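You operate a simulated robot arm through the tools that you are given. There is no shell and no other tool.

You run a simulated robot arm. Do the job below in one go: nothing can be reset, and whatever is moved stays where it is left.

## Task
Put the silver weight on the tension post, set the tension on the card and store it.
Fine: switch the unit on, turn the blue knob, press STORE once.
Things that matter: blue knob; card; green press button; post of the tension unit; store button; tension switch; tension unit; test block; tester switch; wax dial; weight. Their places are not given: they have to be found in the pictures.

Only the result counts: the job must be done as asked and must still hold three seconds after the hand-in. Knocking over, shifting, dropping, spilling or breaking anything else fails it.

## Robot
A 6-joint arm with a three-finger gripper, fixed in place. Base frame: the origin is on the floor under the middle of its stand, x ahead of it, y to its left, z up. Units: m, rad, N and s.
It reaches about 1.213 m from its shoulder. Its first joint turns from -2.897 to 2.897 rad. Payload 4.89 kg.
Tool frame: the origin (TCP) lies between the finger pads and is the grasp point; the fingertips stand 0.03 m ahead of it; z points along the fingers, y is the line along which they close. The gripper opens to 0.164 m; its body begins 0.125 m behind the TCP.
Orientation is that of the tool frame in the base frame, as a unit quaternion [x, y, z, w]. With the fingers straight down and closing along the base's y, the tool's x points along the base's -x, its y along +y and its z along -z.

## Interface
- The arm moves only by the tool move_arm. Its argument "rows" is one flat list of numbers, 7 for each row, row after row: the opening, from 0 (shut) to 1 (fully open), then the shift along the tool's x, y, z in m, then the turn, a rotation vector about the tool's x, y, z in rad. In form: [fingers, x, y, z, ax, ay, az, fingers, x, y, z, ax, ay, az, ...]. A call has 1 to 20 rows; each row is the pose to reach, as a shift and turn from the pose commanded when the call began, along the tool's axes at that moment. A row lasts 0.2 s, in which the tool goes at most 0.05 m and 0.15 rad; a call with a longer step from one row to the next is refused whole, and so is a gripper value outside its range. A pose out of reach is approached as far as the arm can. The call stops where the force on the tool passes 40 N (or 10 N more than at its start, if that is more) or the arm is blocked; 0.2 s more then pass. The fingers move at their own pace (about 0.108 m/s each) and stop on an object; they squeeze with about 26 N. The grip force told is the motor's: it shows also when the fingers shut on nothing. Time passes only in rows, and 0.2 s behind the last, so rows that repeat a pose let the fingers close. It gives the time, the measured TCP pose, the force on the tool (base axes), the opening and the grip force at its end, in the units of the frame above (readings bear some noise), with the torque about the TCP (base axes, N m) and any sound that the robot's microphone picked up, and new pictures: "show" is both (left out), scene, wrist or none.
- Cameras (640 x 400 px; columns grow to the right, rows downward): "scene" is fixed at [0.0594, 0.6518, 1.4819]; the picture's right is [-0.94, -0.35, 0.00], its down [-0.09, 0.24, -0.97] and it looks along [0.34, -0.91, -0.26] (base axes); focal length 346 px, centre (320, 200). "wrist" rides on the gripper at [0.076, -0.002, -0.152] in the tool frame; the picture's right is [0.02, 1.00, 0.00], its down [-0.88, 0.02, -0.47] and it looks along [-0.47, 0.01, 0.88] (tool axes); focal length 247 px, centre (320, 200).
- slide_trunk(by): moves the trunk up (or, below 0, down) by that many m; the arm rides with it, the base frame stays. It gives what a move gives, with no picture.
- locate(camera, pixels): for up to 12 pixels [column, row] of the newest picture of that camera ("zoom" is the newest enlarged one), the place [x, y, z] in the base frame of the surface seen there, good to about 0.003 m, but the place of the scene camera against the robot may be out by one fixed shift of up to 0.018 m in any direction. No time passes.
- enlarge(camera, box): a new picture of the part [left, top, right, bottom] of that camera's present view, enlarged. No time passes.
- hand_in(): hands the job in; it is judged then, once.

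Open the gripper and draw the arm clear of the work before you hand the job in, unless the task says otherwise.

The tools are called after "Request:" as name(argument=value, ...) on one line, values as JSON. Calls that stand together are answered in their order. move_arm: Moves the arm, as the interface text tells. Its arguments: {"type":"object","properties":{"rows":{"type":"array","items":{"type":"number"}},"show":{"type":"string","enum":["both","scene","wrist","none"]}},"required":["rows"]} The other tools are called the same way: slide_trunk (by) moves the trunk up or down; locate (camera, pixels) gives the place of the surface under pixels of a picture; enlarge (camera, box) takes an enlarged picture of a part of a camera's view; hand_in () hands the job in.

At the start:

```text
clock: 0.0
eef_pos: [0.3427, -0.4082, 1.1902]
orientation: [0.0, 1.0, 0.001, 0.0]
contact_force: [-0.3, 0.6, 0.2]
moment: [0.02, -0.03, 0.0]
grip_width: 0.1641
grasp_force: 0.1
trunk travel left (down, up): [-0.175, 0.215]
```

scene: 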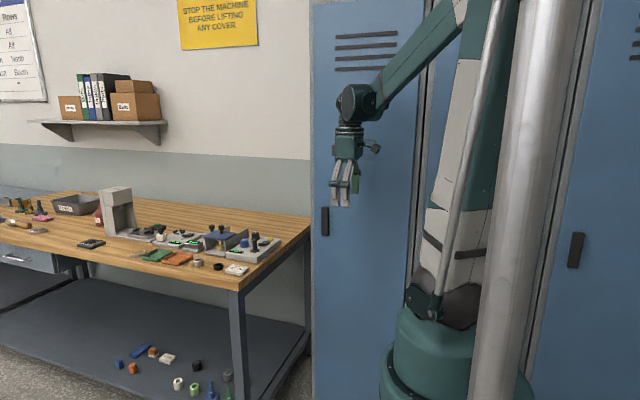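
wrist: 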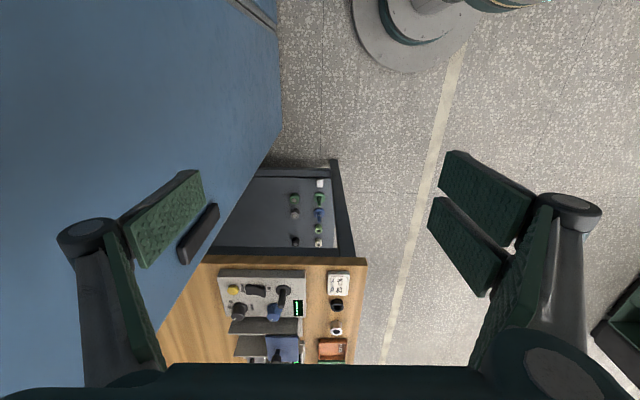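

The scene picture shows the bench with devices around (130-280, 190-270). I enlarge that part and the wrist view of the unit at (220-350, 265-360).

Request:
enlarge(camera="scene", box=[130, 200, 300, 290])

Request:
enlarge(camera="wrist", box=[200, 250, 380, 365])

```text
3.76 times, centred on (215, 245) of scene
```

zoom: 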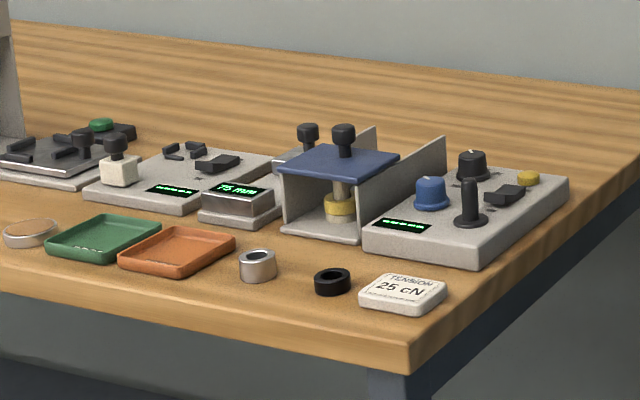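

```text
3.48 times, centred on (290, 308) of wrist
```

zoom: 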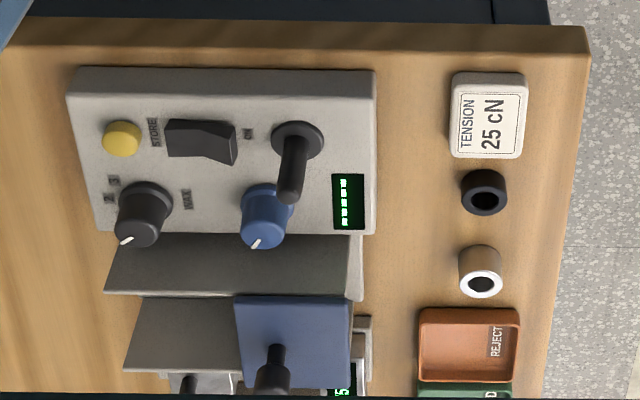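

The tension unit is at the bench end: a yellow STORE button, a rocker switch, a tall black post, a blue knob, and a black wax dial. The card reads 25 cN. I locate these points in the wrist zoom.

Request:
locate(camera="zoom", pixels=[[288, 198], [298, 128], [260, 240], [135, 232], [185, 140], [225, 145], [122, 138], [347, 200], [482, 255], [484, 175], [488, 115], [550, 200]])

Request:
locate(camera="zoom", pixels=[[70, 85], [370, 80], [370, 225], [110, 225], [465, 275], [500, 275], [482, 293], [482, 280], [265, 200], [350, 245], [340, 370], [275, 375]])

Request:
locate(camera="scene", pixels=[[254, 236], [244, 246], [255, 233], [270, 231], [198, 261], [218, 265], [236, 267], [237, 258]])

```text
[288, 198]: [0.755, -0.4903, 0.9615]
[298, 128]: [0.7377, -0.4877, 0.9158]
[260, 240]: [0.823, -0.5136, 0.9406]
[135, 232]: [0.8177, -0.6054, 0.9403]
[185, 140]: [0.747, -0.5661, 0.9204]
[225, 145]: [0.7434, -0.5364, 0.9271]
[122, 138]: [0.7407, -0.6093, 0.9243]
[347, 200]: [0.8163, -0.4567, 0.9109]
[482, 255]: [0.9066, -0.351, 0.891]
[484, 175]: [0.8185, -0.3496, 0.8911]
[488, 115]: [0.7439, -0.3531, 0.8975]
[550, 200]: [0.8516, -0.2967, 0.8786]
```

```text
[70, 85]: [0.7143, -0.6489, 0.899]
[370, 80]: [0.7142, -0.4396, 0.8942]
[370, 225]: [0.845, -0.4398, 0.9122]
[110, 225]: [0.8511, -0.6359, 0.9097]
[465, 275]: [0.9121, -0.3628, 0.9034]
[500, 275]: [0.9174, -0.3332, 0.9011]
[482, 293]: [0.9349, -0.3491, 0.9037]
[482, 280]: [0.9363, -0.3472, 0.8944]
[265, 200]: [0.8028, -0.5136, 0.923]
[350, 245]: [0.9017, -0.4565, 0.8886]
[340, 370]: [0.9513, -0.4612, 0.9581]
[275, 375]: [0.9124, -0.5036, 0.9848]
```

```text
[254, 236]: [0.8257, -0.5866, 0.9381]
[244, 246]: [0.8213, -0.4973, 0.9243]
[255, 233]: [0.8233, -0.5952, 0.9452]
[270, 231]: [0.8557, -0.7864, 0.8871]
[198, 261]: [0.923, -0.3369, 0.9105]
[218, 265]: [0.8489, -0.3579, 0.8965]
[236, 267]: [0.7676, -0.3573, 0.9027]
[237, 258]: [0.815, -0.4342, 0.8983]
```

Bench top is about z 0.879 and the unit's top about z 0.91; the post is near (0.74, -0.49) and the silver weight near (0.92, -0.35). I move the gripper above the unit for a closer look, at safe height.

Request:
move_arm(rows=[1, -0.045, -0.005, 0.009, 0, 0, 0, 1, -0.09, -0.01, 0.018, 0, 0, 0, 1, -0.135, -0.015, 0.027, 0, 0, 0, 1, -0.18, -0.02, 0.036, 0, 0, 0, 1, -0.225, -0.025, 0.045, 0, 0, 0, 1, -0.27, -0.03, 0.054, 0, 0, 0, 1, -0.315, -0.035, 0.063, 0, 0, 0, 1, -0.357, -0.04, 0.07, 0, 0, 0])

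```text
clock: 1.8
eef_pos: [0.6992, -0.4492, 1.1202]
orientation: [0.0, 1.0, 0.0, 0.001]
contact_force: [-0.9, 0.5, 0.9]
moment: [-0.02, -0.19, -0.02]
grip_width: 0.1636
grasp_force: 0.1
trunk travel left (down, up): [-0.175, 0.215]
```

scene: 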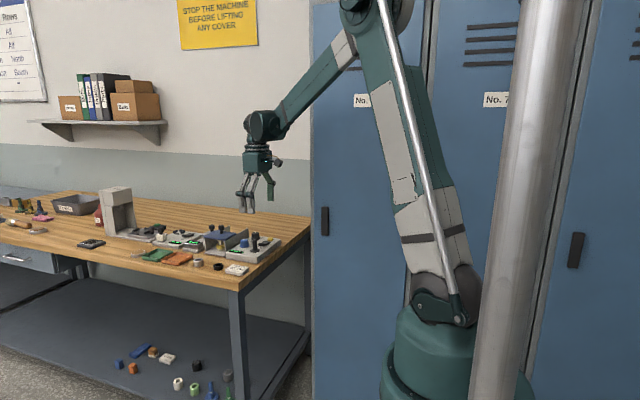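
wrist: 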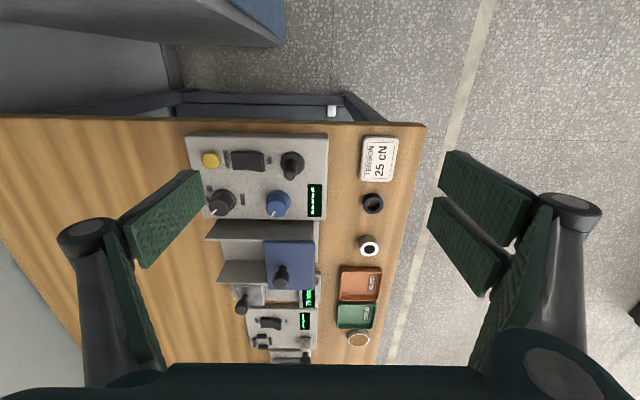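

The wrist view now shows the unit at (185-325, 135-220). I enlarge it to read the labels.

Request:
enlarge(camera="wrist", box=[180, 125, 420, 275])

Request:
enlarge(camera="wrist", box=[185, 130, 335, 225])

```text
2.67 times, centred on (300, 200) of wrist
```

zoom: 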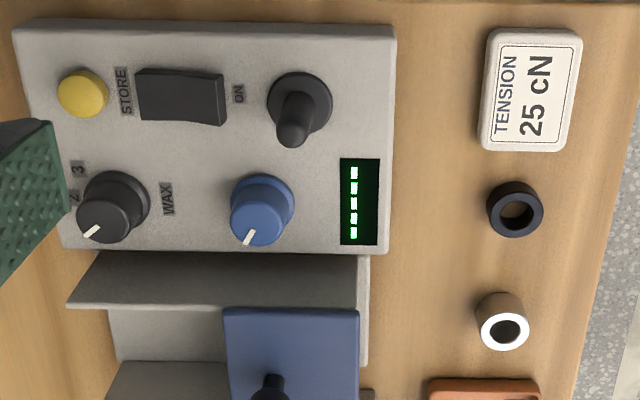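

```text
4.21 times, centred on (260, 178) of wrist
```

zoom: 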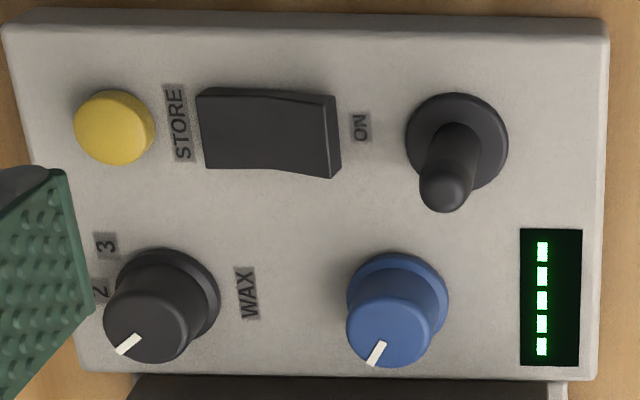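

ON is at the +y end of the rocker, which stands higher now (so it is off). I locate the details from this zoom.

Request:
locate(camera="zoom", pixels=[[115, 118], [205, 130], [265, 130], [320, 130], [445, 195], [440, 183], [447, 207], [457, 97], [505, 150], [410, 145], [392, 318], [378, 352]])

Request:
locate(camera="zoom", pixels=[[352, 318], [428, 318], [390, 300], [390, 362], [140, 310], [125, 345], [550, 300], [15, 30], [600, 30], [590, 370], [75, 355], [380, 340]])

Request:
enlarge(camera="wrist", box=[340, 185, 400, 260])

```text
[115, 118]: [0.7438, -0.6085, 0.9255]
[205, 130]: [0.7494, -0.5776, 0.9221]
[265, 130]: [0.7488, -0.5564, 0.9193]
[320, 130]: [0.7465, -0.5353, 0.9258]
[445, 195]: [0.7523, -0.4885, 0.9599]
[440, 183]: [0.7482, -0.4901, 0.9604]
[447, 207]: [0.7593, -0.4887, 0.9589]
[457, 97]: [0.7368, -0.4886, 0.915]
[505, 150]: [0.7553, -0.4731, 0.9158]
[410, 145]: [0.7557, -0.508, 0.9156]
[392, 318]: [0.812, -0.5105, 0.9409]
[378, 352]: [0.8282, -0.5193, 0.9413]
```

```text
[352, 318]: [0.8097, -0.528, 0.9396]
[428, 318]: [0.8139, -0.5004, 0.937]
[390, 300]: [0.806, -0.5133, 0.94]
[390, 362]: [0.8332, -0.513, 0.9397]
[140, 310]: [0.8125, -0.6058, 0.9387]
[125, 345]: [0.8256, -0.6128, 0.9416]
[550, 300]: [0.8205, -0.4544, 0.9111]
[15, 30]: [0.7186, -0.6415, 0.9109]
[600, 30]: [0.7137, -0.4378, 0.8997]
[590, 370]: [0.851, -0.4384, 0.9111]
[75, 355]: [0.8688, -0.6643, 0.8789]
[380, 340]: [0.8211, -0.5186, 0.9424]
```

```text
5.33 times, centred on (370, 222) of wrist
```

zoom: 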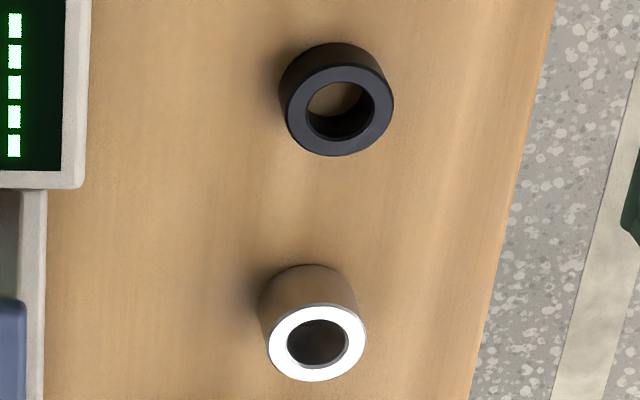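

The weight is a ring about 35 mm across with a bore of about 22 mm; the post is about 16 mm. I locate its rim points in this zoom.

Request:
locate(camera="zoom", pixels=[[277, 343], [358, 343], [318, 311], [318, 374], [290, 318], [346, 318], [290, 367], [346, 367], [310, 330], [313, 285], [330, 240], [335, 72]])

Request:
enlarge(camera="scene", box=[180, 220, 290, 285])

```text
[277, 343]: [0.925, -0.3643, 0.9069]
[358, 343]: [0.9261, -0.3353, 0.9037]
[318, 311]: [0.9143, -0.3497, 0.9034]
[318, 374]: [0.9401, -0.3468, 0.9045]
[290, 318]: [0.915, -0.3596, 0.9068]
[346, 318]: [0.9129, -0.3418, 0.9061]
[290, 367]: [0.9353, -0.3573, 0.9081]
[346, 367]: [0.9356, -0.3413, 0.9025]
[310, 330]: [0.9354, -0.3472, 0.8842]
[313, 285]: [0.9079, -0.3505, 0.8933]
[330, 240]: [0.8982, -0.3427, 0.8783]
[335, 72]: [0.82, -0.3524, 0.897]
```

```text
5.82 times, centred on (235, 252) of scene
```

zoom: 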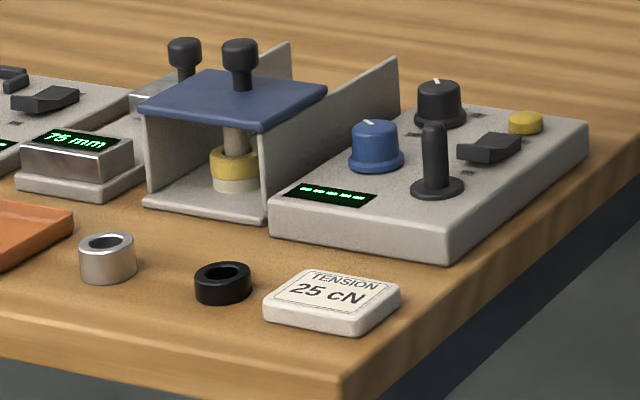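

The silver weight's centre is near (0.927, -0.3495), with its top at z 0.905. I check the orange tray's edge at wrist pixel about (340-380, 265) before bringing the fingers down there.

Request:
locate(camera="wrist", pixels=[[360, 268], [343, 268], [380, 268], [360, 285], [310, 240], [300, 235], [282, 270], [315, 262], [318, 230], [372, 205], [380, 160], [365, 178]])

Request:
move_arm(rows=[0.9, -0.038, 0.0166, 0, 0, 0, 0, 0.8, -0.076, 0.0332, 0, 0, 0, 0, 0.7, -0.114, 0.0498, 0, 0, 0, 0, 0.6, -0.152, 0.0665, 0, 0, 0, 0, 0.5, -0.19, 0.0831, 0, 0, 0, 0, 0.45, -0.228, 0.0997, 0, 0, 0, 0, 0.45, -0.228, 0.0997, 0.04, 0, 0, 0, 0.45, -0.228, 0.0997, 0.08, 0, 0, 0, 0.45, -0.228, 0.0997, 0.11, 0, 0, 0])

```text
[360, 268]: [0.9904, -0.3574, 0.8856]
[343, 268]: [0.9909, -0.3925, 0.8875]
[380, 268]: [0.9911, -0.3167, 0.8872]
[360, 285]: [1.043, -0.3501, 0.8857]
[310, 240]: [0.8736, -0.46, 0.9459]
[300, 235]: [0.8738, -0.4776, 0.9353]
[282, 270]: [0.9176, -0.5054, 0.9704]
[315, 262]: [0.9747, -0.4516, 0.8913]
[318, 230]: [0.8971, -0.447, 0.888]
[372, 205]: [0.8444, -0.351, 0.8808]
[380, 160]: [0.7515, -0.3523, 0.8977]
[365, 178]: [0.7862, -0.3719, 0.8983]
```

```text
clock: 3.8
eef_pos: [0.9277, -0.3497, 1.0105]
orientation: [0.0, 1.0, 0.001, 0.0]
contact_force: [0.7, 0.0, 0.4]
moment: [-0.05, -0.03, -0.02]
grip_width: 0.0737
grasp_force: 0.1
trunk travel left (down, up): [-0.175, 0.215]
```

scene: 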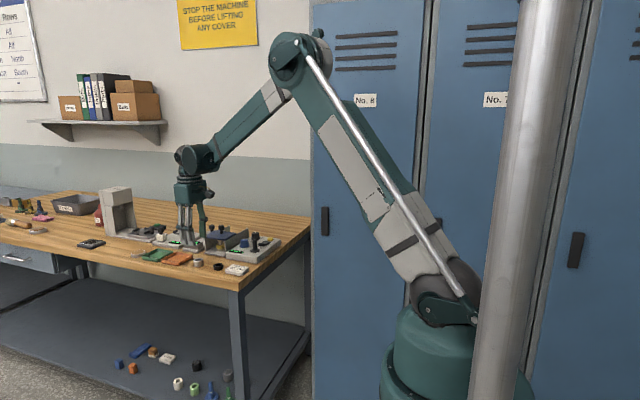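
wrist: 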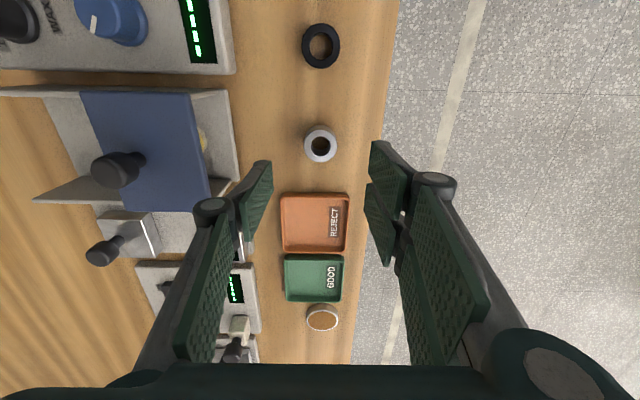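

The fingers straddle y with the weight at wrist pixel (320, 145). I refine its position from here.

Request:
enlarge(camera="wrist", box=[280, 110, 360, 170])

Request:
enlarge(camera="scene", box=[150, 170, 270, 280])

```text
6.67 times, centred on (320, 140) of wrist
```

zoom: 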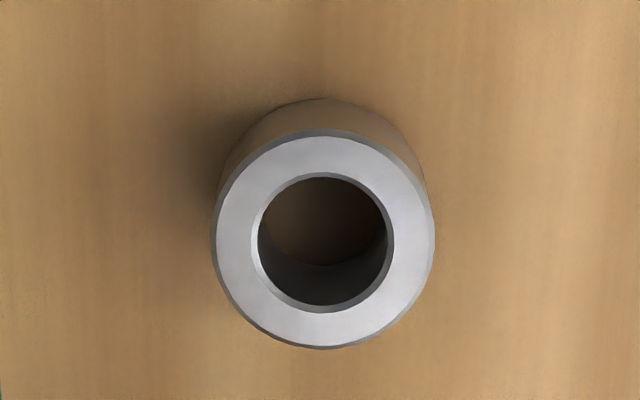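

```text
3.64 times, centred on (210, 225) of scene
```

zoom: 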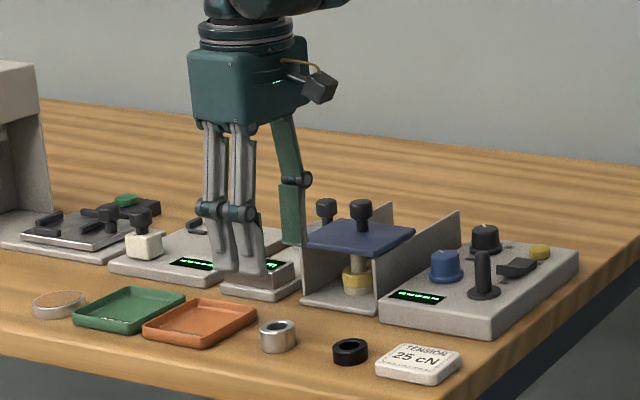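

I need the wrist zoom as the newest to locate the rim points.

Request:
enlarge(camera="wrist", box=[280, 110, 360, 170])

Request:
locate(camera="zoom", pixels=[[230, 240], [418, 240], [325, 152], [325, 330], [260, 175], [388, 175], [260, 310], [388, 310], [325, 115], [325, 60]])

```text
6.67 times, centred on (320, 140) of wrist
```

zoom: 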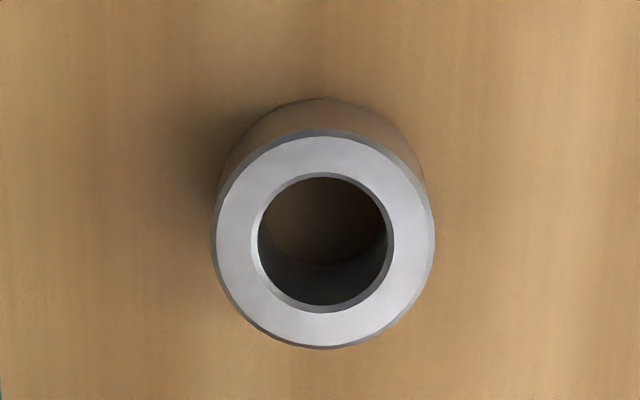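

```text
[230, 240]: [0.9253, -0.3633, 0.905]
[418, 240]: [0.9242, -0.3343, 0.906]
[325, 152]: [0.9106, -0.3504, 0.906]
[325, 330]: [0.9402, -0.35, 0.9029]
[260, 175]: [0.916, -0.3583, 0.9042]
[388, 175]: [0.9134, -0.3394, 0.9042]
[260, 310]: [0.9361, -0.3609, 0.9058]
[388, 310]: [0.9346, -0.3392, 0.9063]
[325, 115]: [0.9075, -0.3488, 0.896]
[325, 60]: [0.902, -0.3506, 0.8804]
```

Weight centre refined to (0.925, -0.349), top 0.905. I shift slightly and descend to TCP z of about 0.918, with the tips about 9 mm above the bench.

Request:
move_arm(rows=[0.42, 0.002, 0.001, 0.03, 0, 0, 0, 0.42, 0.002, 0.001, 0.06, 0, 0, 0, 0.42, 0.002, 0.001, 0.08, 0, 0, 0, 0.42, 0.002, 0.001, 0.0925, 0, 0, 0])

```text
clock: 4.8
eef_pos: [0.9271, -0.3496, 0.9175]
orientation: [-0.001, 1.0, 0.0, 0.0]
contact_force: [-0.3, 0.2, -0.3]
moment: [-0.02, -0.01, 0.03]
grip_width: 0.0689
grasp_force: 0.1
trunk travel left (down, up): [-0.175, 0.215]
```

scene: 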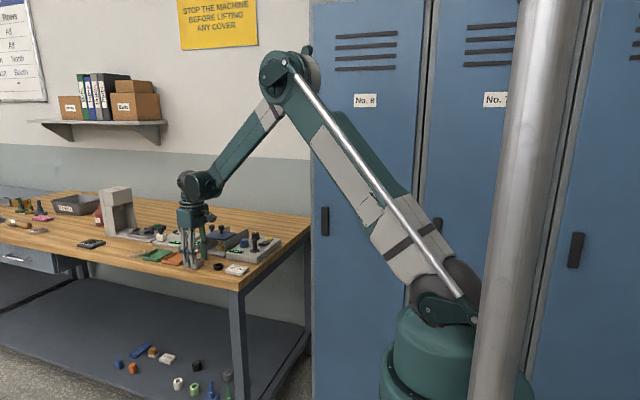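
wrist: 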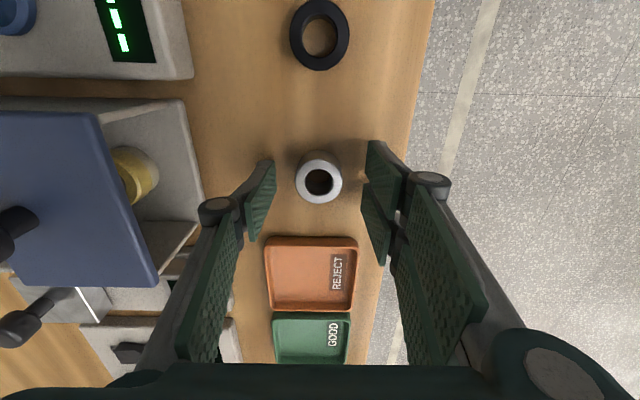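

The weight sits between the pads at (319, 180). I check alignment with an enlarged wrist view and re-locate the rim.

Request:
enlarge(camera="wrist", box=[220, 120, 420, 260])

Request:
locate(camera="wrist", pixels=[[300, 180], [339, 180], [319, 164], [319, 198], [265, 185], [372, 165], [370, 210], [258, 225]])

```text
2.86 times, centred on (320, 190) of wrist
```

zoom: 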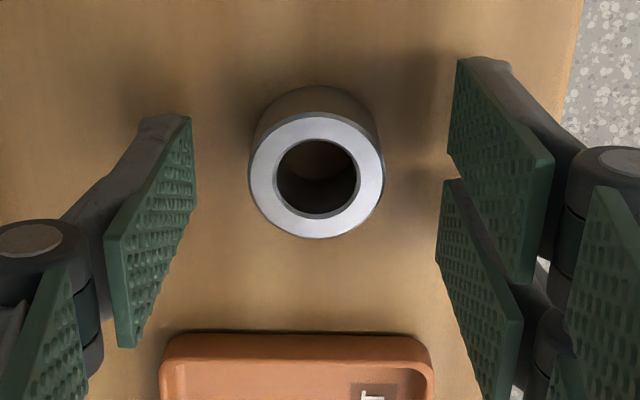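

```text
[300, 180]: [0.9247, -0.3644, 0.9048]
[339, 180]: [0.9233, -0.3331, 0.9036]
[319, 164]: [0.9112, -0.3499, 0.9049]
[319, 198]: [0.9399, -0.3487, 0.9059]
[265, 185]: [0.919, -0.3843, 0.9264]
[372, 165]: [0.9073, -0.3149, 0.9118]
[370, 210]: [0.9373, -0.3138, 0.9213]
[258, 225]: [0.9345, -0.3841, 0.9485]
```

The thumb at -y and the two fingers at +y are centred on the weight. I close on it.

Request:
move_arm(rows=[0.3, 0, 0, 0, 0, 0, 0, 0.2, 0, 0, 0, 0, 0, 0, 0.1, 0, 0, 0, 0, 0, 0, 0, 0, 0, 0, 0, 0, 0, 0, 0, 0, 0, 0, 0, 0])

```text
clock: 6.0
eef_pos: [0.927, -0.348, 0.9185]
orientation: [0.0, 1.0, -0.001, 0.0]
contact_force: [-0.3, -0.2, 0.5]
moment: [0.02, -0.03, 0.03]
grip_width: 0.0349
grasp_force: 25.4
trunk travel left (down, up): [-0.175, 0.215]
```

scene: 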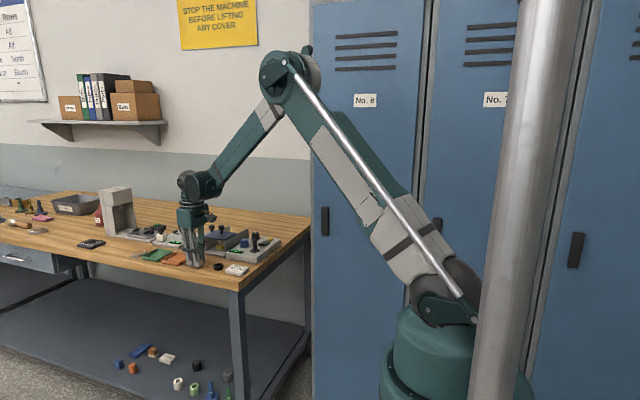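
wrist: 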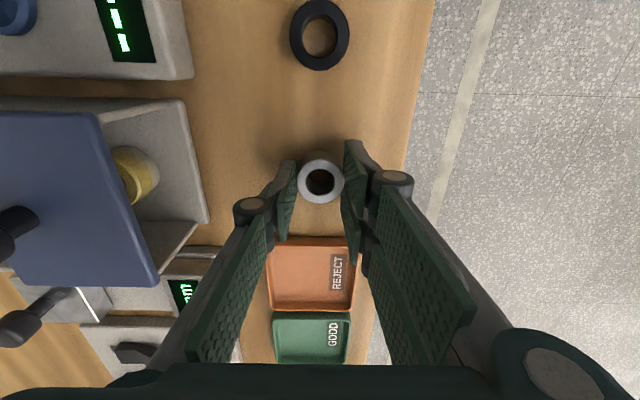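

The weight is gripped (0.0349 m, 25 N). I lift straight up 0.12 m.

Request:
move_arm(rows=[0, 0, 0, -0.02, 0, 0, 0, 0, 0, 0, -0.05, 0, 0, 0, 0, 0, 0, -0.08, 0, 0, 0, 0, 0, 0, -0.12, 0, 0, 0, 0, 0, 0, -0.12, 0, 0, 0])

Request:
enlarge(camera="wrist", box=[260, 130, 380, 230])

Request:
locate(camera="wrist", pixels=[[302, 180], [338, 180], [320, 162], [320, 199], [282, 95], [70, 80]])

```text
clock: 7.2
eef_pos: [0.9272, -0.3472, 1.039]
orientation: [-0.001, 1.0, 0.001, 0.0]
contact_force: [-0.1, -0.3, -1.5]
moment: [-0.02, -0.08, -0.02]
grip_width: 0.0346
grasp_force: 25.1
trunk travel left (down, up): [-0.175, 0.215]
```

scene: 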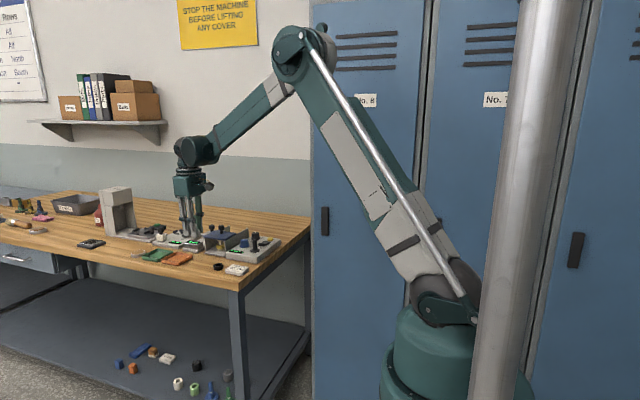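
wrist: 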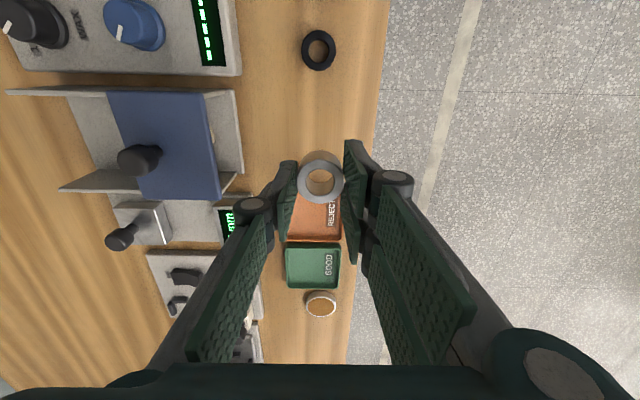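

```text
4.00 times, centred on (320, 180) of wrist
```

zoom: 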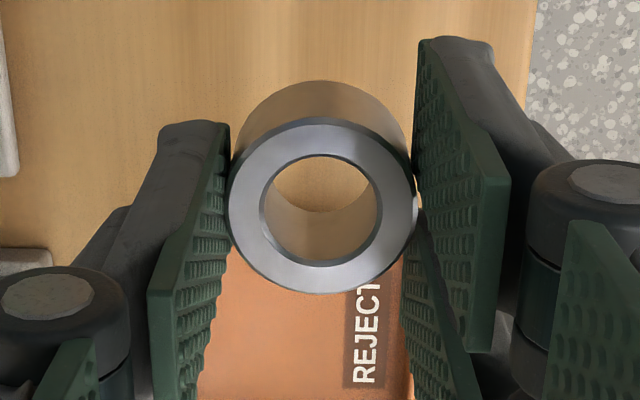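

```text
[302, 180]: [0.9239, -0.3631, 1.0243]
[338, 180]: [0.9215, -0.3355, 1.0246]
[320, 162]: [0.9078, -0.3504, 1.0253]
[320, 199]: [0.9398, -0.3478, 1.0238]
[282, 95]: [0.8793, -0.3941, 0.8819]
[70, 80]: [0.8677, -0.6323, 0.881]
```

The weight is held about 3 mm off the TCP towards -x. I carry it over the post while turning the tool +0.6 rad about its z, so the thumb clears the rocker switch.

Request:
move_arm(rows=[0, 0.028, -0.0237, -0.02, 0, 0, 0.1, 0, 0.057, -0.0475, -0.02, 0, 0, 0.2, 0, 0.0855, -0.0712, -0.02, 0, 0, 0.3, 0, 0.114, -0.095, -0.02, 0, 0, 0.4, 0, 0.1425, -0.1187, -0.02, 0, 0, 0.5, 0, 0.171, -0.1425, -0.02, 0, 0, 0.6, 0, 0.171, -0.1425, -0.02, 0, 0, 0.6])

```text
clock: 8.8
eef_pos: [0.755, -0.4922, 1.0595]
orientation: [0.297, 0.955, 0.001, 0.0]
contact_force: [-0.2, -0.5, -1.0]
moment: [0.05, -0.04, -0.01]
grip_width: 0.0349
grasp_force: 25.6
trunk travel left (down, up): [-0.175, 0.215]
```

scene: 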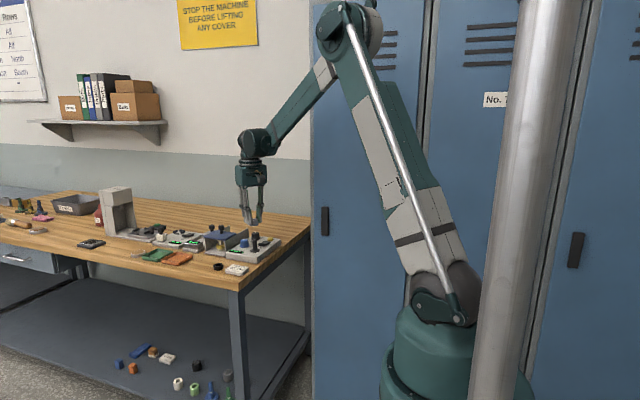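
wrist: 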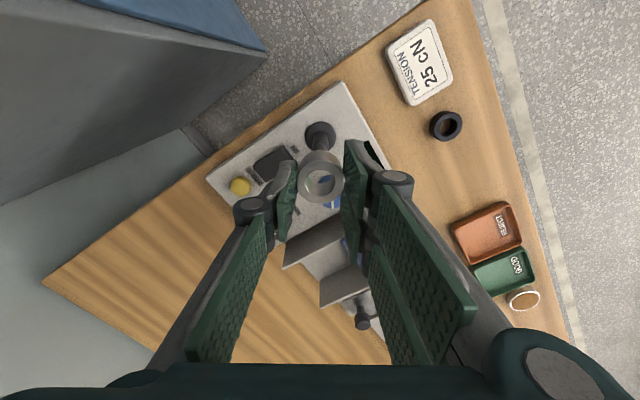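

The thumb now points towards (-0.57, -0.82) as planned. The post shows just above the weight at (320, 138). I enlarge and locate both.

Request:
enlarge(camera="wrist", box=[260, 100, 380, 220])

Request:
locate(camera="wrist", pixels=[[302, 181], [340, 181], [321, 163], [321, 200], [320, 140], [320, 144], [318, 130], [308, 128], [333, 128], [320, 121]])

```text
3.33 times, centred on (320, 160) of wrist
```

zoom: 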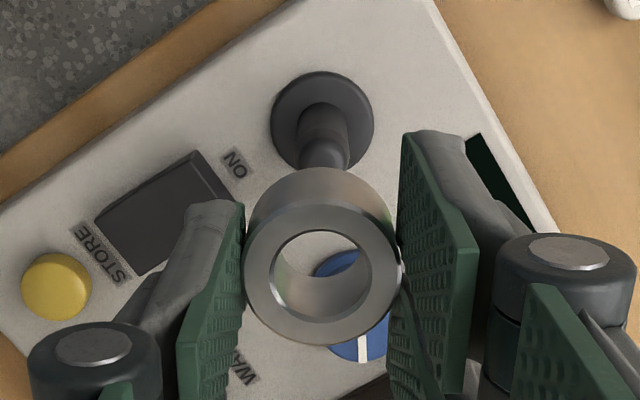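

```text
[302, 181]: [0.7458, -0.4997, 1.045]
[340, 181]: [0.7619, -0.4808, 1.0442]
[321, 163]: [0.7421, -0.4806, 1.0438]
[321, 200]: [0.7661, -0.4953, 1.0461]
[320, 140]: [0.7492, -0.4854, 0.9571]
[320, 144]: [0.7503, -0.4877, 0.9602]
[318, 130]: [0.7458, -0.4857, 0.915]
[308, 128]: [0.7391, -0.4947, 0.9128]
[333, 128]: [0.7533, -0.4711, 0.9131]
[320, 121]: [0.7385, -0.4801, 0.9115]
```

The weight's centre is about (0.754, -0.489). I locate the disc under the post in this zoom to fix the post axis.

Request:
locate(camera="zoom", pixels=[[275, 120], [370, 120], [322, 76], [290, 88], [356, 88], [285, 150], [363, 150], [325, 110], [324, 130], [326, 150], [310, 140], [345, 140]])

```text
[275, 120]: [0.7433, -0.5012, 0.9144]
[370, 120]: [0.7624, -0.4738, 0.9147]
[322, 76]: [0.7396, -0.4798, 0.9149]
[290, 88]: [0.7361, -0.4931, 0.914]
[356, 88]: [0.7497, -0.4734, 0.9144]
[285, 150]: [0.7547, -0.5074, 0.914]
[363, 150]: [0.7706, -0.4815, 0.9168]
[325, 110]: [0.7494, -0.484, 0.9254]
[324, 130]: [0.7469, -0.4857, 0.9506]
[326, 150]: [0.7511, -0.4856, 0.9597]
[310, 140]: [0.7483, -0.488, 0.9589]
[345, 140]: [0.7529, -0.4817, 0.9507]
```

The post axis comes to about (0.7535, -0.489), within a millimetre of the weight's centre. I lower it in small steps until the bore has taken the post top.

Request:
move_arm(rows=[0, 0, 0, 0.025, 0, 0, 0, 0, 0, 0, 0.045, 0, 0, 0, 0, 0, 0, 0.055, 0, 0, 0, 0, 0, 0, 0.065, 0, 0, 0, 0, 0, 0, 0.075, 0, 0, 0])

Request:
enlarge(camera="wrist", box=[260, 120, 380, 220])

```text
clock: 10.0
eef_pos: [0.755, -0.4887, 0.9836]
orientation: [0.295, 0.955, 0.0, 0.0]
contact_force: [0.6, -0.9, -0.5]
moment: [-0.02, -0.03, -0.02]
grip_width: 0.0348
grasp_force: 26.4
trunk travel left (down, up): [-0.175, 0.215]
```

scene: 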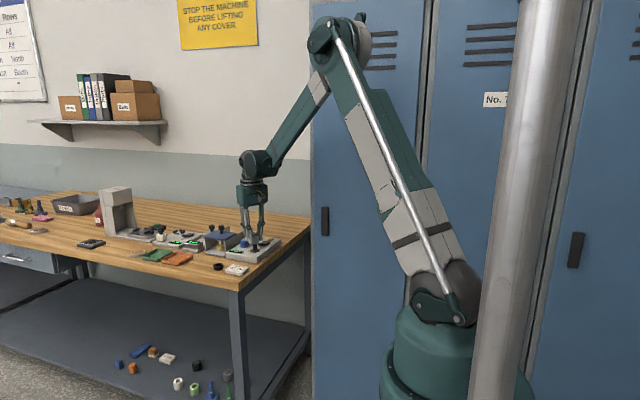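
wrist: 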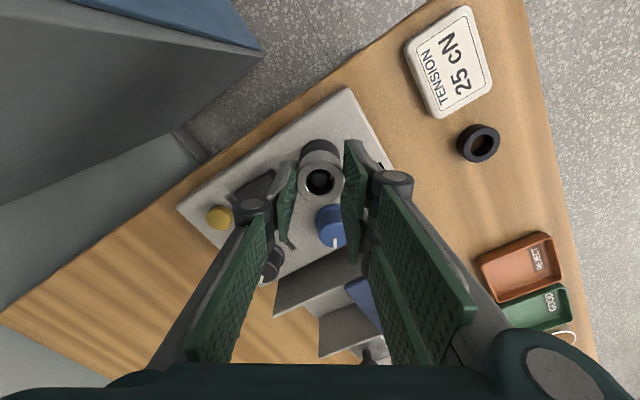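

```text
4.00 times, centred on (320, 170) of wrist
```

zoom: 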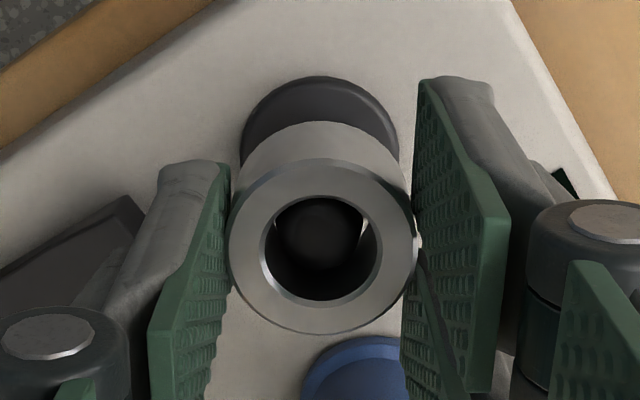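

The post is visible in the bore with a gap all round, and no force is felt. I go on down, slowly, close to the seat.

Request:
move_arm(rows=[0, 0, 0, 0.008, 0, 0, 0, 0, 0, 0, 0.016, 0, 0, 0, 0, 0, 0, 0.021, 0, 0, 0, 0, 0, 0, 0.025, 0, 0, 0])

Request:
enlarge(camera="wrist", box=[260, 120, 380, 220])

Request:
locate(camera="zoom", pixels=[[250, 240], [395, 240], [320, 175], [320, 315]])

```text
clock: 11.0
eef_pos: [0.7567, -0.4906, 0.9582]
orientation: [0.296, 0.955, 0.0, 0.0]
contact_force: [0.1, 0.1, -1.8]
moment: [-0.01, 0.01, -0.01]
grip_width: 0.035
grasp_force: 25.9
trunk travel left (down, up): [-0.175, 0.215]
```

scene: 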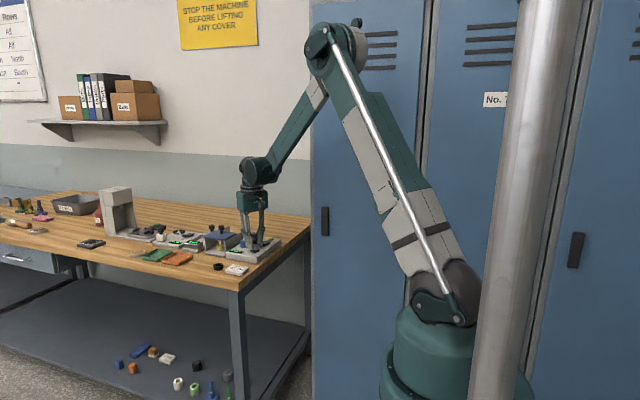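
wrist: 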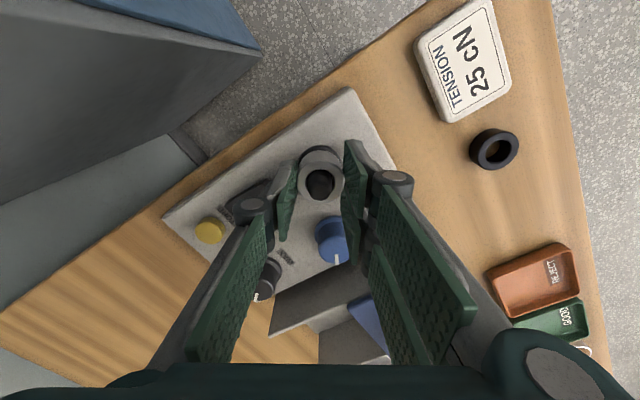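

```text
4.00 times, centred on (320, 170) of wrist
```

zoom: 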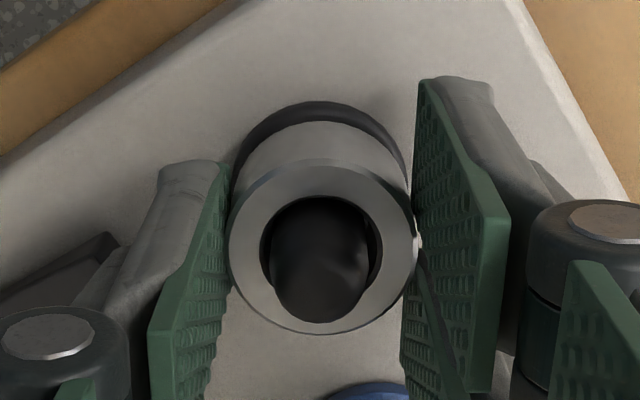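

```text
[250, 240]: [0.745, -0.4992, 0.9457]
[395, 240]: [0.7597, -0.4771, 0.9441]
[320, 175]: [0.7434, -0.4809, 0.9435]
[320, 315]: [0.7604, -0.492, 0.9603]
```

The weight's top is at z 0.944, about 3 mm above seat. I lower by small steps and watch the force.

Request:
move_arm(rows=[0, 0, 0, 0.0015, 0, 0, 0, 0, 0, 0, 0.003, 0, 0, 0], show="none")

```text
clock: 11.6
eef_pos: [0.7563, -0.491, 0.9558]
orientation: [0.295, 0.955, 0.0, 0.0]
contact_force: [-0.4, -0.2, -2.0]
moment: [0.0, 0.04, -0.01]
grip_width: 0.0348
grasp_force: 25.9
trunk travel left (down, up): [-0.175, 0.215]
```

No contact yet. I go down another 2 mm in 1 mm steps.

Request:
move_arm(rows=[0, 0, 0, 0.001, 0, 0, 0, 0, 0, 0, 0.002, 0, 0, 0], show="wrist")

Request:
enlarge(camera="wrist", box=[260, 120, 380, 220])

```text
clock: 12.2
eef_pos: [0.756, -0.4906, 0.9536]
orientation: [0.296, 0.955, 0.0, 0.0]
contact_force: [-0.3, 0.5, -0.5]
moment: [0.03, 0.0, -0.02]
grip_width: 0.0346
grasp_force: 26.6
trunk travel left (down, up): [-0.175, 0.215]
```

wrist: 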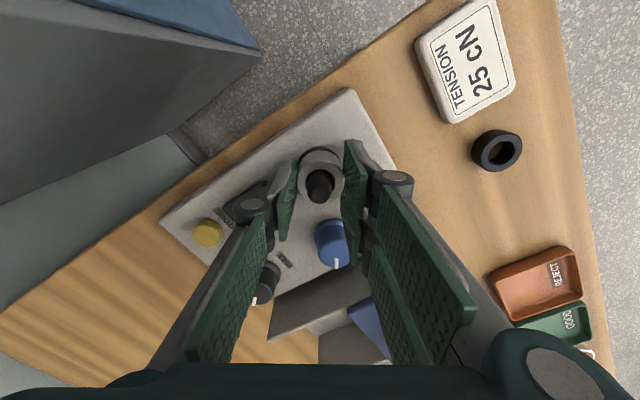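

```text
4.00 times, centred on (320, 170) of wrist
```

zoom: 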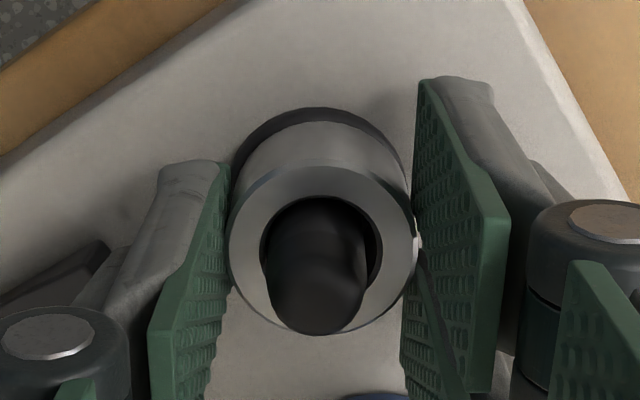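

The force went from -2 to -0.5 N, so it may be just touching. One more millimetre to confirm.

Request:
move_arm(rows=[0, 0, 0, 0.0005, 0, 0, 0, 0, 0, 0, 0.001, 0, 0, 0], show="none")

```text
clock: 12.8
eef_pos: [0.7578, -0.4904, 0.9515]
orientation: [0.296, 0.955, 0.0, 0.0]
contact_force: [0.2, -0.5, -0.8]
moment: [-0.03, -0.06, 0.02]
grip_width: 0.0347
grasp_force: 25.7
trunk travel left (down, up): [-0.175, 0.215]
```

Still no clear contact. I locate the weight's top rim and disc to see how much is left.

Request:
move_arm(rows=[0, 0, 0, 0, 0, 0, 0], show="wrist")

Request:
enlarge(camera="wrist", box=[290, 130, 350, 200])

Request:
locate(camera="wrist", pixels=[[302, 178], [338, 178], [320, 164], [303, 190], [337, 190], [320, 149], [305, 155], [335, 153], [320, 190]])

```text
clock: 13.2
eef_pos: [0.7559, -0.4904, 0.9527]
orientation: [0.295, 0.955, 0.0, 0.0]
contact_force: [0.8, -0.7, -0.9]
moment: [0.01, 0.01, 0.01]
grip_width: 0.0348
grasp_force: 26.4
trunk travel left (down, up): [-0.175, 0.215]
```

wrist: 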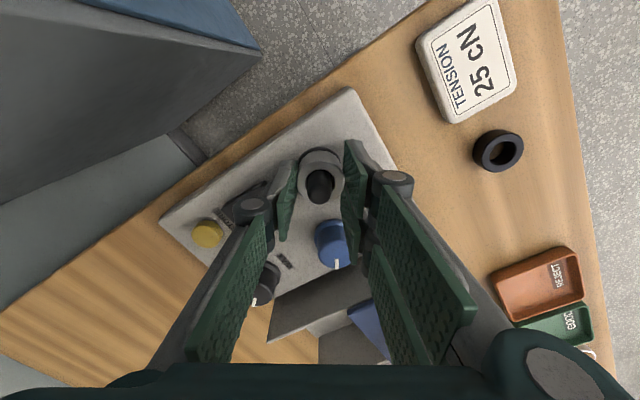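

```text
5.71 times, centred on (320, 165) of wrist
```

zoom: 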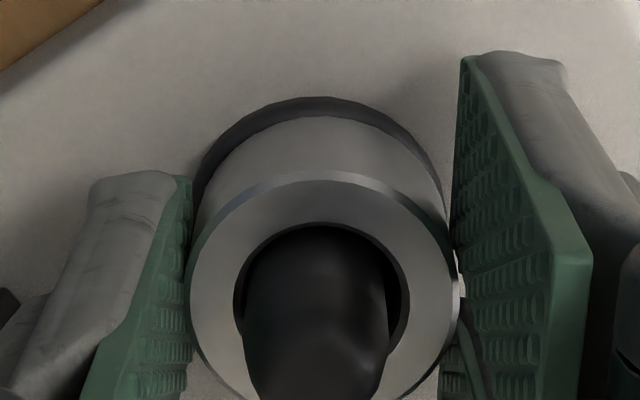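

```text
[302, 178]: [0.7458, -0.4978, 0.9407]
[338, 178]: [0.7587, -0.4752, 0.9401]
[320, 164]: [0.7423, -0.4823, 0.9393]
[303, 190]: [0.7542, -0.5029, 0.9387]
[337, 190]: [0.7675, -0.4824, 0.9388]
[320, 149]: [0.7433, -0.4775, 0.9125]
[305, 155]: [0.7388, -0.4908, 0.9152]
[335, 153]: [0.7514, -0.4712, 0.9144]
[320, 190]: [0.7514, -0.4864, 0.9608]
```

The weight's top is at about z 0.9395, so its bottom is within about a millimetre of the disc. I take up to 2 mm more, watching the force.

Request:
move_arm(rows=[0, 0, 0, 0.001, 0, 0, 0, 0, 0, 0, 0.001, 0, 0, 0], show="none")

```text
clock: 13.8
eef_pos: [0.756, -0.4893, 0.9528]
orientation: [0.296, 0.955, 0.0, 0.0]
contact_force: [3.0, -0.1, 10.0]
moment: [-0.18, -0.17, 0.09]
grip_width: 0.0348
grasp_force: 26.8
trunk travel left (down, up): [-0.175, 0.215]
```

10 N upward: the weight is seated. I open the fingers only to about 0.045 m, so the thumb stays off the rocker.

Request:
move_arm(rows=[0.27, 0, 0, -0.001, 0, 0, 0, 0.27, 0, 0, -0.001, 0, 0, 0], show="wrist")

Request:
enlarge(camera="wrist", box=[260, 120, 380, 220])

```text
clock: 14.4
eef_pos: [0.7562, -0.4919, 0.9526]
orientation: [0.295, 0.955, 0.0, 0.0]
contact_force: [0.4, 0.8, -1.3]
moment: [0.03, 0.0, -0.02]
grip_width: 0.0441
grasp_force: 0.0
trunk travel left (down, up): [-0.175, 0.215]
```

wrist: 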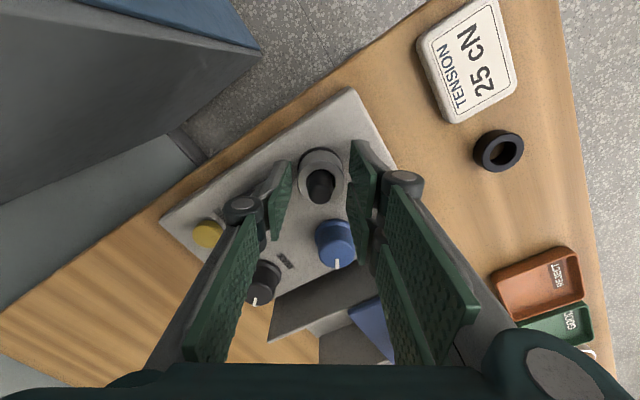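

```text
4.00 times, centred on (320, 170) of wrist
```

zoom: 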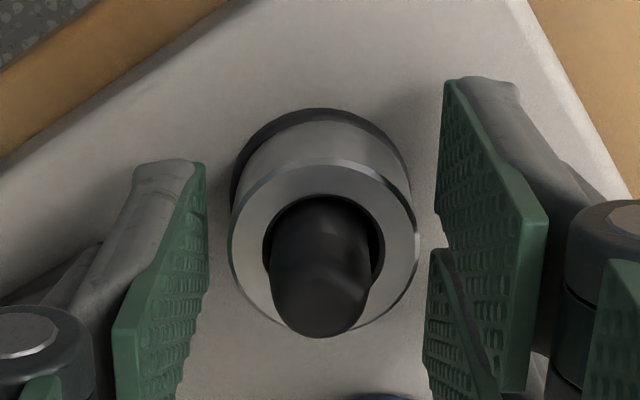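

The weight rests on the disc, free of the pads on both sides. I lift straight up and look.

Request:
move_arm(rows=[0.27, 0, 0, -0.015, 0, 0, 0, 0.27, 0, 0, -0.035, 0, 0, 0, 0.27, 0, 0, -0.065, 0, 0, 0, 0.27, 0, 0, -0.1, 0, 0, 0, 0.27, 0, 0, -0.14, 0, 0, 0])

Request:
enlarge(camera="scene", box=[180, 220, 290, 285])

Request:
enlarge(camera="wrist", box=[180, 80, 420, 230])

```text
clock: 15.6
eef_pos: [0.757, -0.4898, 1.0909]
orientation: [0.296, 0.955, 0.0, 0.0]
contact_force: [0.8, -0.2, -0.2]
moment: [0.05, 0.11, 0.01]
grip_width: 0.0441
grasp_force: 0.1
trunk travel left (down, up): [-0.175, 0.215]
```

scene: 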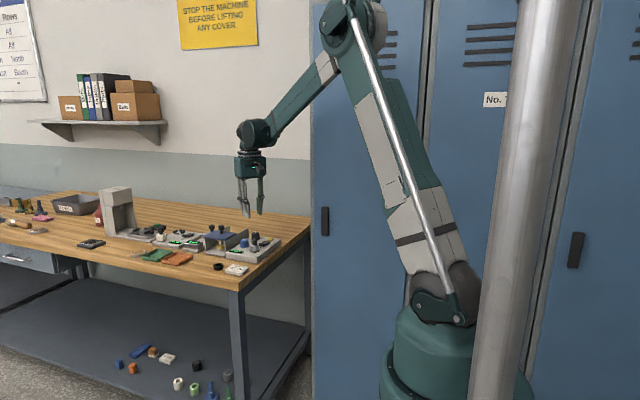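
wrist: 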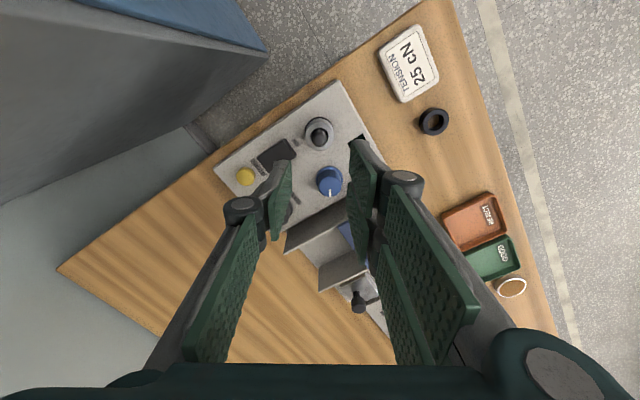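

```text
5.82 times, centred on (235, 252) of scene
```

zoom: 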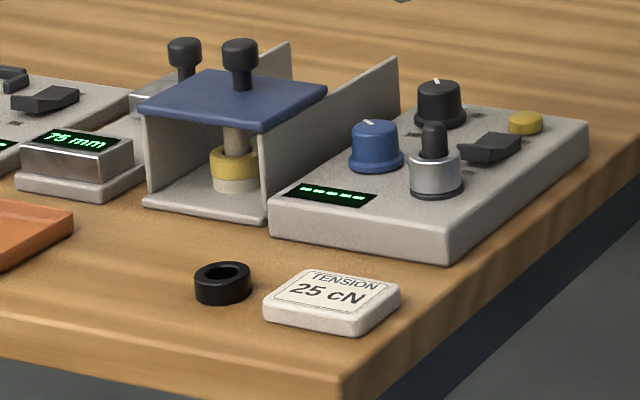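

```text
2.67 times, centred on (300, 155) of wrist
```

zoom: 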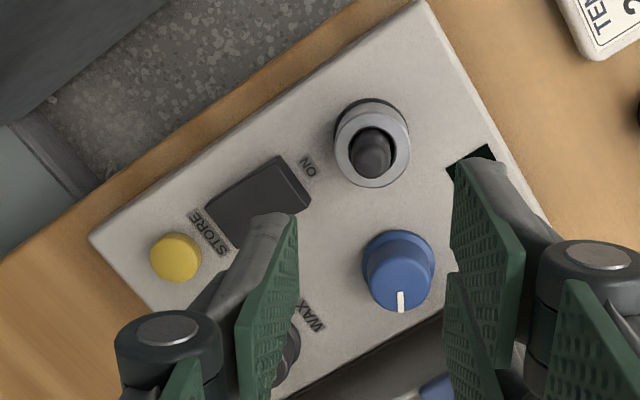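

The weight sits on the post in both views. Next is the rocker; I locate its corners, the STORE button, and the post in the wrist zoom.

Request:
locate(camera="zoom", pixels=[[275, 163], [305, 200], [290, 183], [275, 190], [260, 195], [245, 205], [215, 208], [235, 238], [175, 253], [372, 145], [400, 265], [398, 300]])

```text
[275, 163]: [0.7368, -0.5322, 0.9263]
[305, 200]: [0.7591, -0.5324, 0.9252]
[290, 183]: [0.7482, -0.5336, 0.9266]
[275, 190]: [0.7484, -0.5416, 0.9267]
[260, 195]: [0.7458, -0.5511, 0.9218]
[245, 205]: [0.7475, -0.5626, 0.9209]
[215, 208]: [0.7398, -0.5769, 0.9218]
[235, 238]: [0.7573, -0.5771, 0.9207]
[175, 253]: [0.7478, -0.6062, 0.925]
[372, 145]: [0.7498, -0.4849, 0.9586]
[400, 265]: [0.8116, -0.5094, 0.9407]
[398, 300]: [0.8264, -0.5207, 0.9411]
```

The rocker spans x 0.735-0.761, y -0.579 to -0.532, with the ON end at z 0.927. I turn the tool back square, open to about 0.12 m and come down so that the thumb, at the -y side, hangs over the ON end.

Request:
move_arm(rows=[0.35, 0.003, 0.0015, 0.0, 0, 0, -0.1, 0.45, 0.006, 0.003, 0.0, 0, 0, -0.2, 0.55, 0.009, 0.0045, 0.0, 0, 0, -0.3, 0.65, 0.012, 0.006, 0.01, 0, 0, -0.4, 0.73, 0.015, 0.0075, 0.03, 0, 0, -0.5, 0.73, 0.017, 0.0089, 0.05, 0, 0, -0.6, 0.73, 0.017, 0.0089, 0.061, 0, 0, -0.6, 0.73, 0.017, 0.0089, 0.061, 0, 0, -0.6])

Request:
enlarge(camera="wrist", box=[180, 80, 420, 230])

Request:
enlarge(camera="scene", box=[190, 190, 300, 265])

```text
clock: 17.4
eef_pos: [0.7463, -0.4737, 1.0322]
orientation: [-0.001, 1.0, 0.0, 0.001]
contact_force: [0.3, 0.2, 0.0]
moment: [0.02, -0.01, 0.05]
grip_width: 0.1196
grasp_force: 0.1
trunk travel left (down, up): [-0.175, 0.215]
```

scene: 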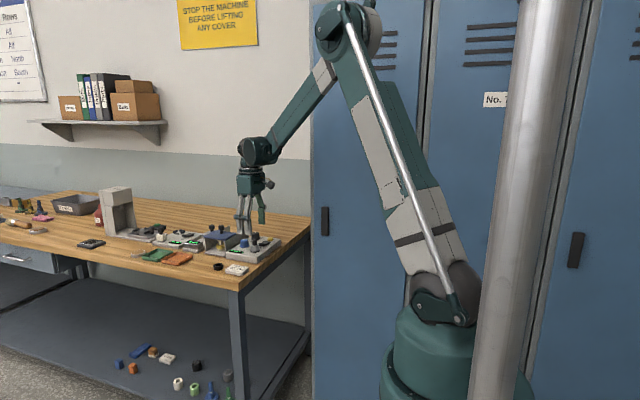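
wrist: 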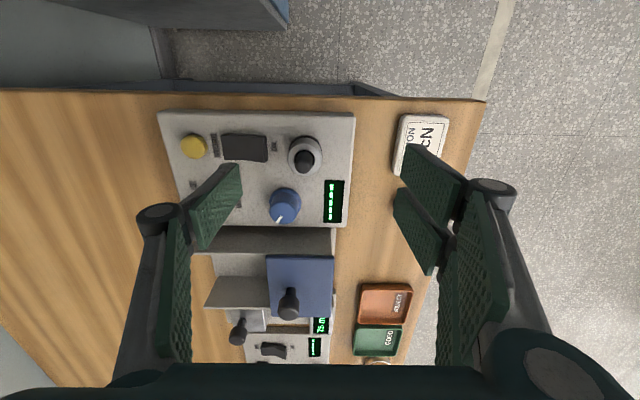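

```text
2.67 times, centred on (300, 155) of wrist
```

zoom: 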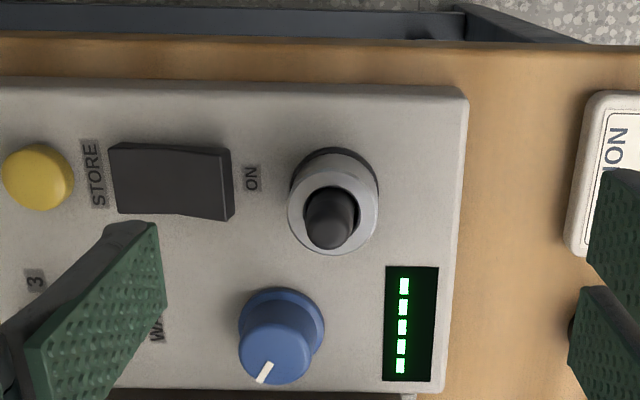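

```text
5.33 times, centred on (245, 228) of scene
```

zoom: 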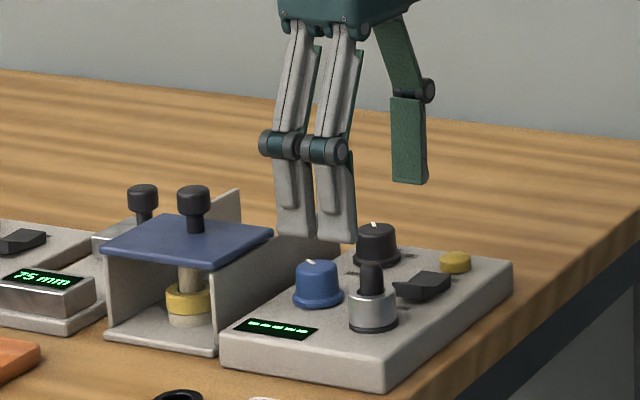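

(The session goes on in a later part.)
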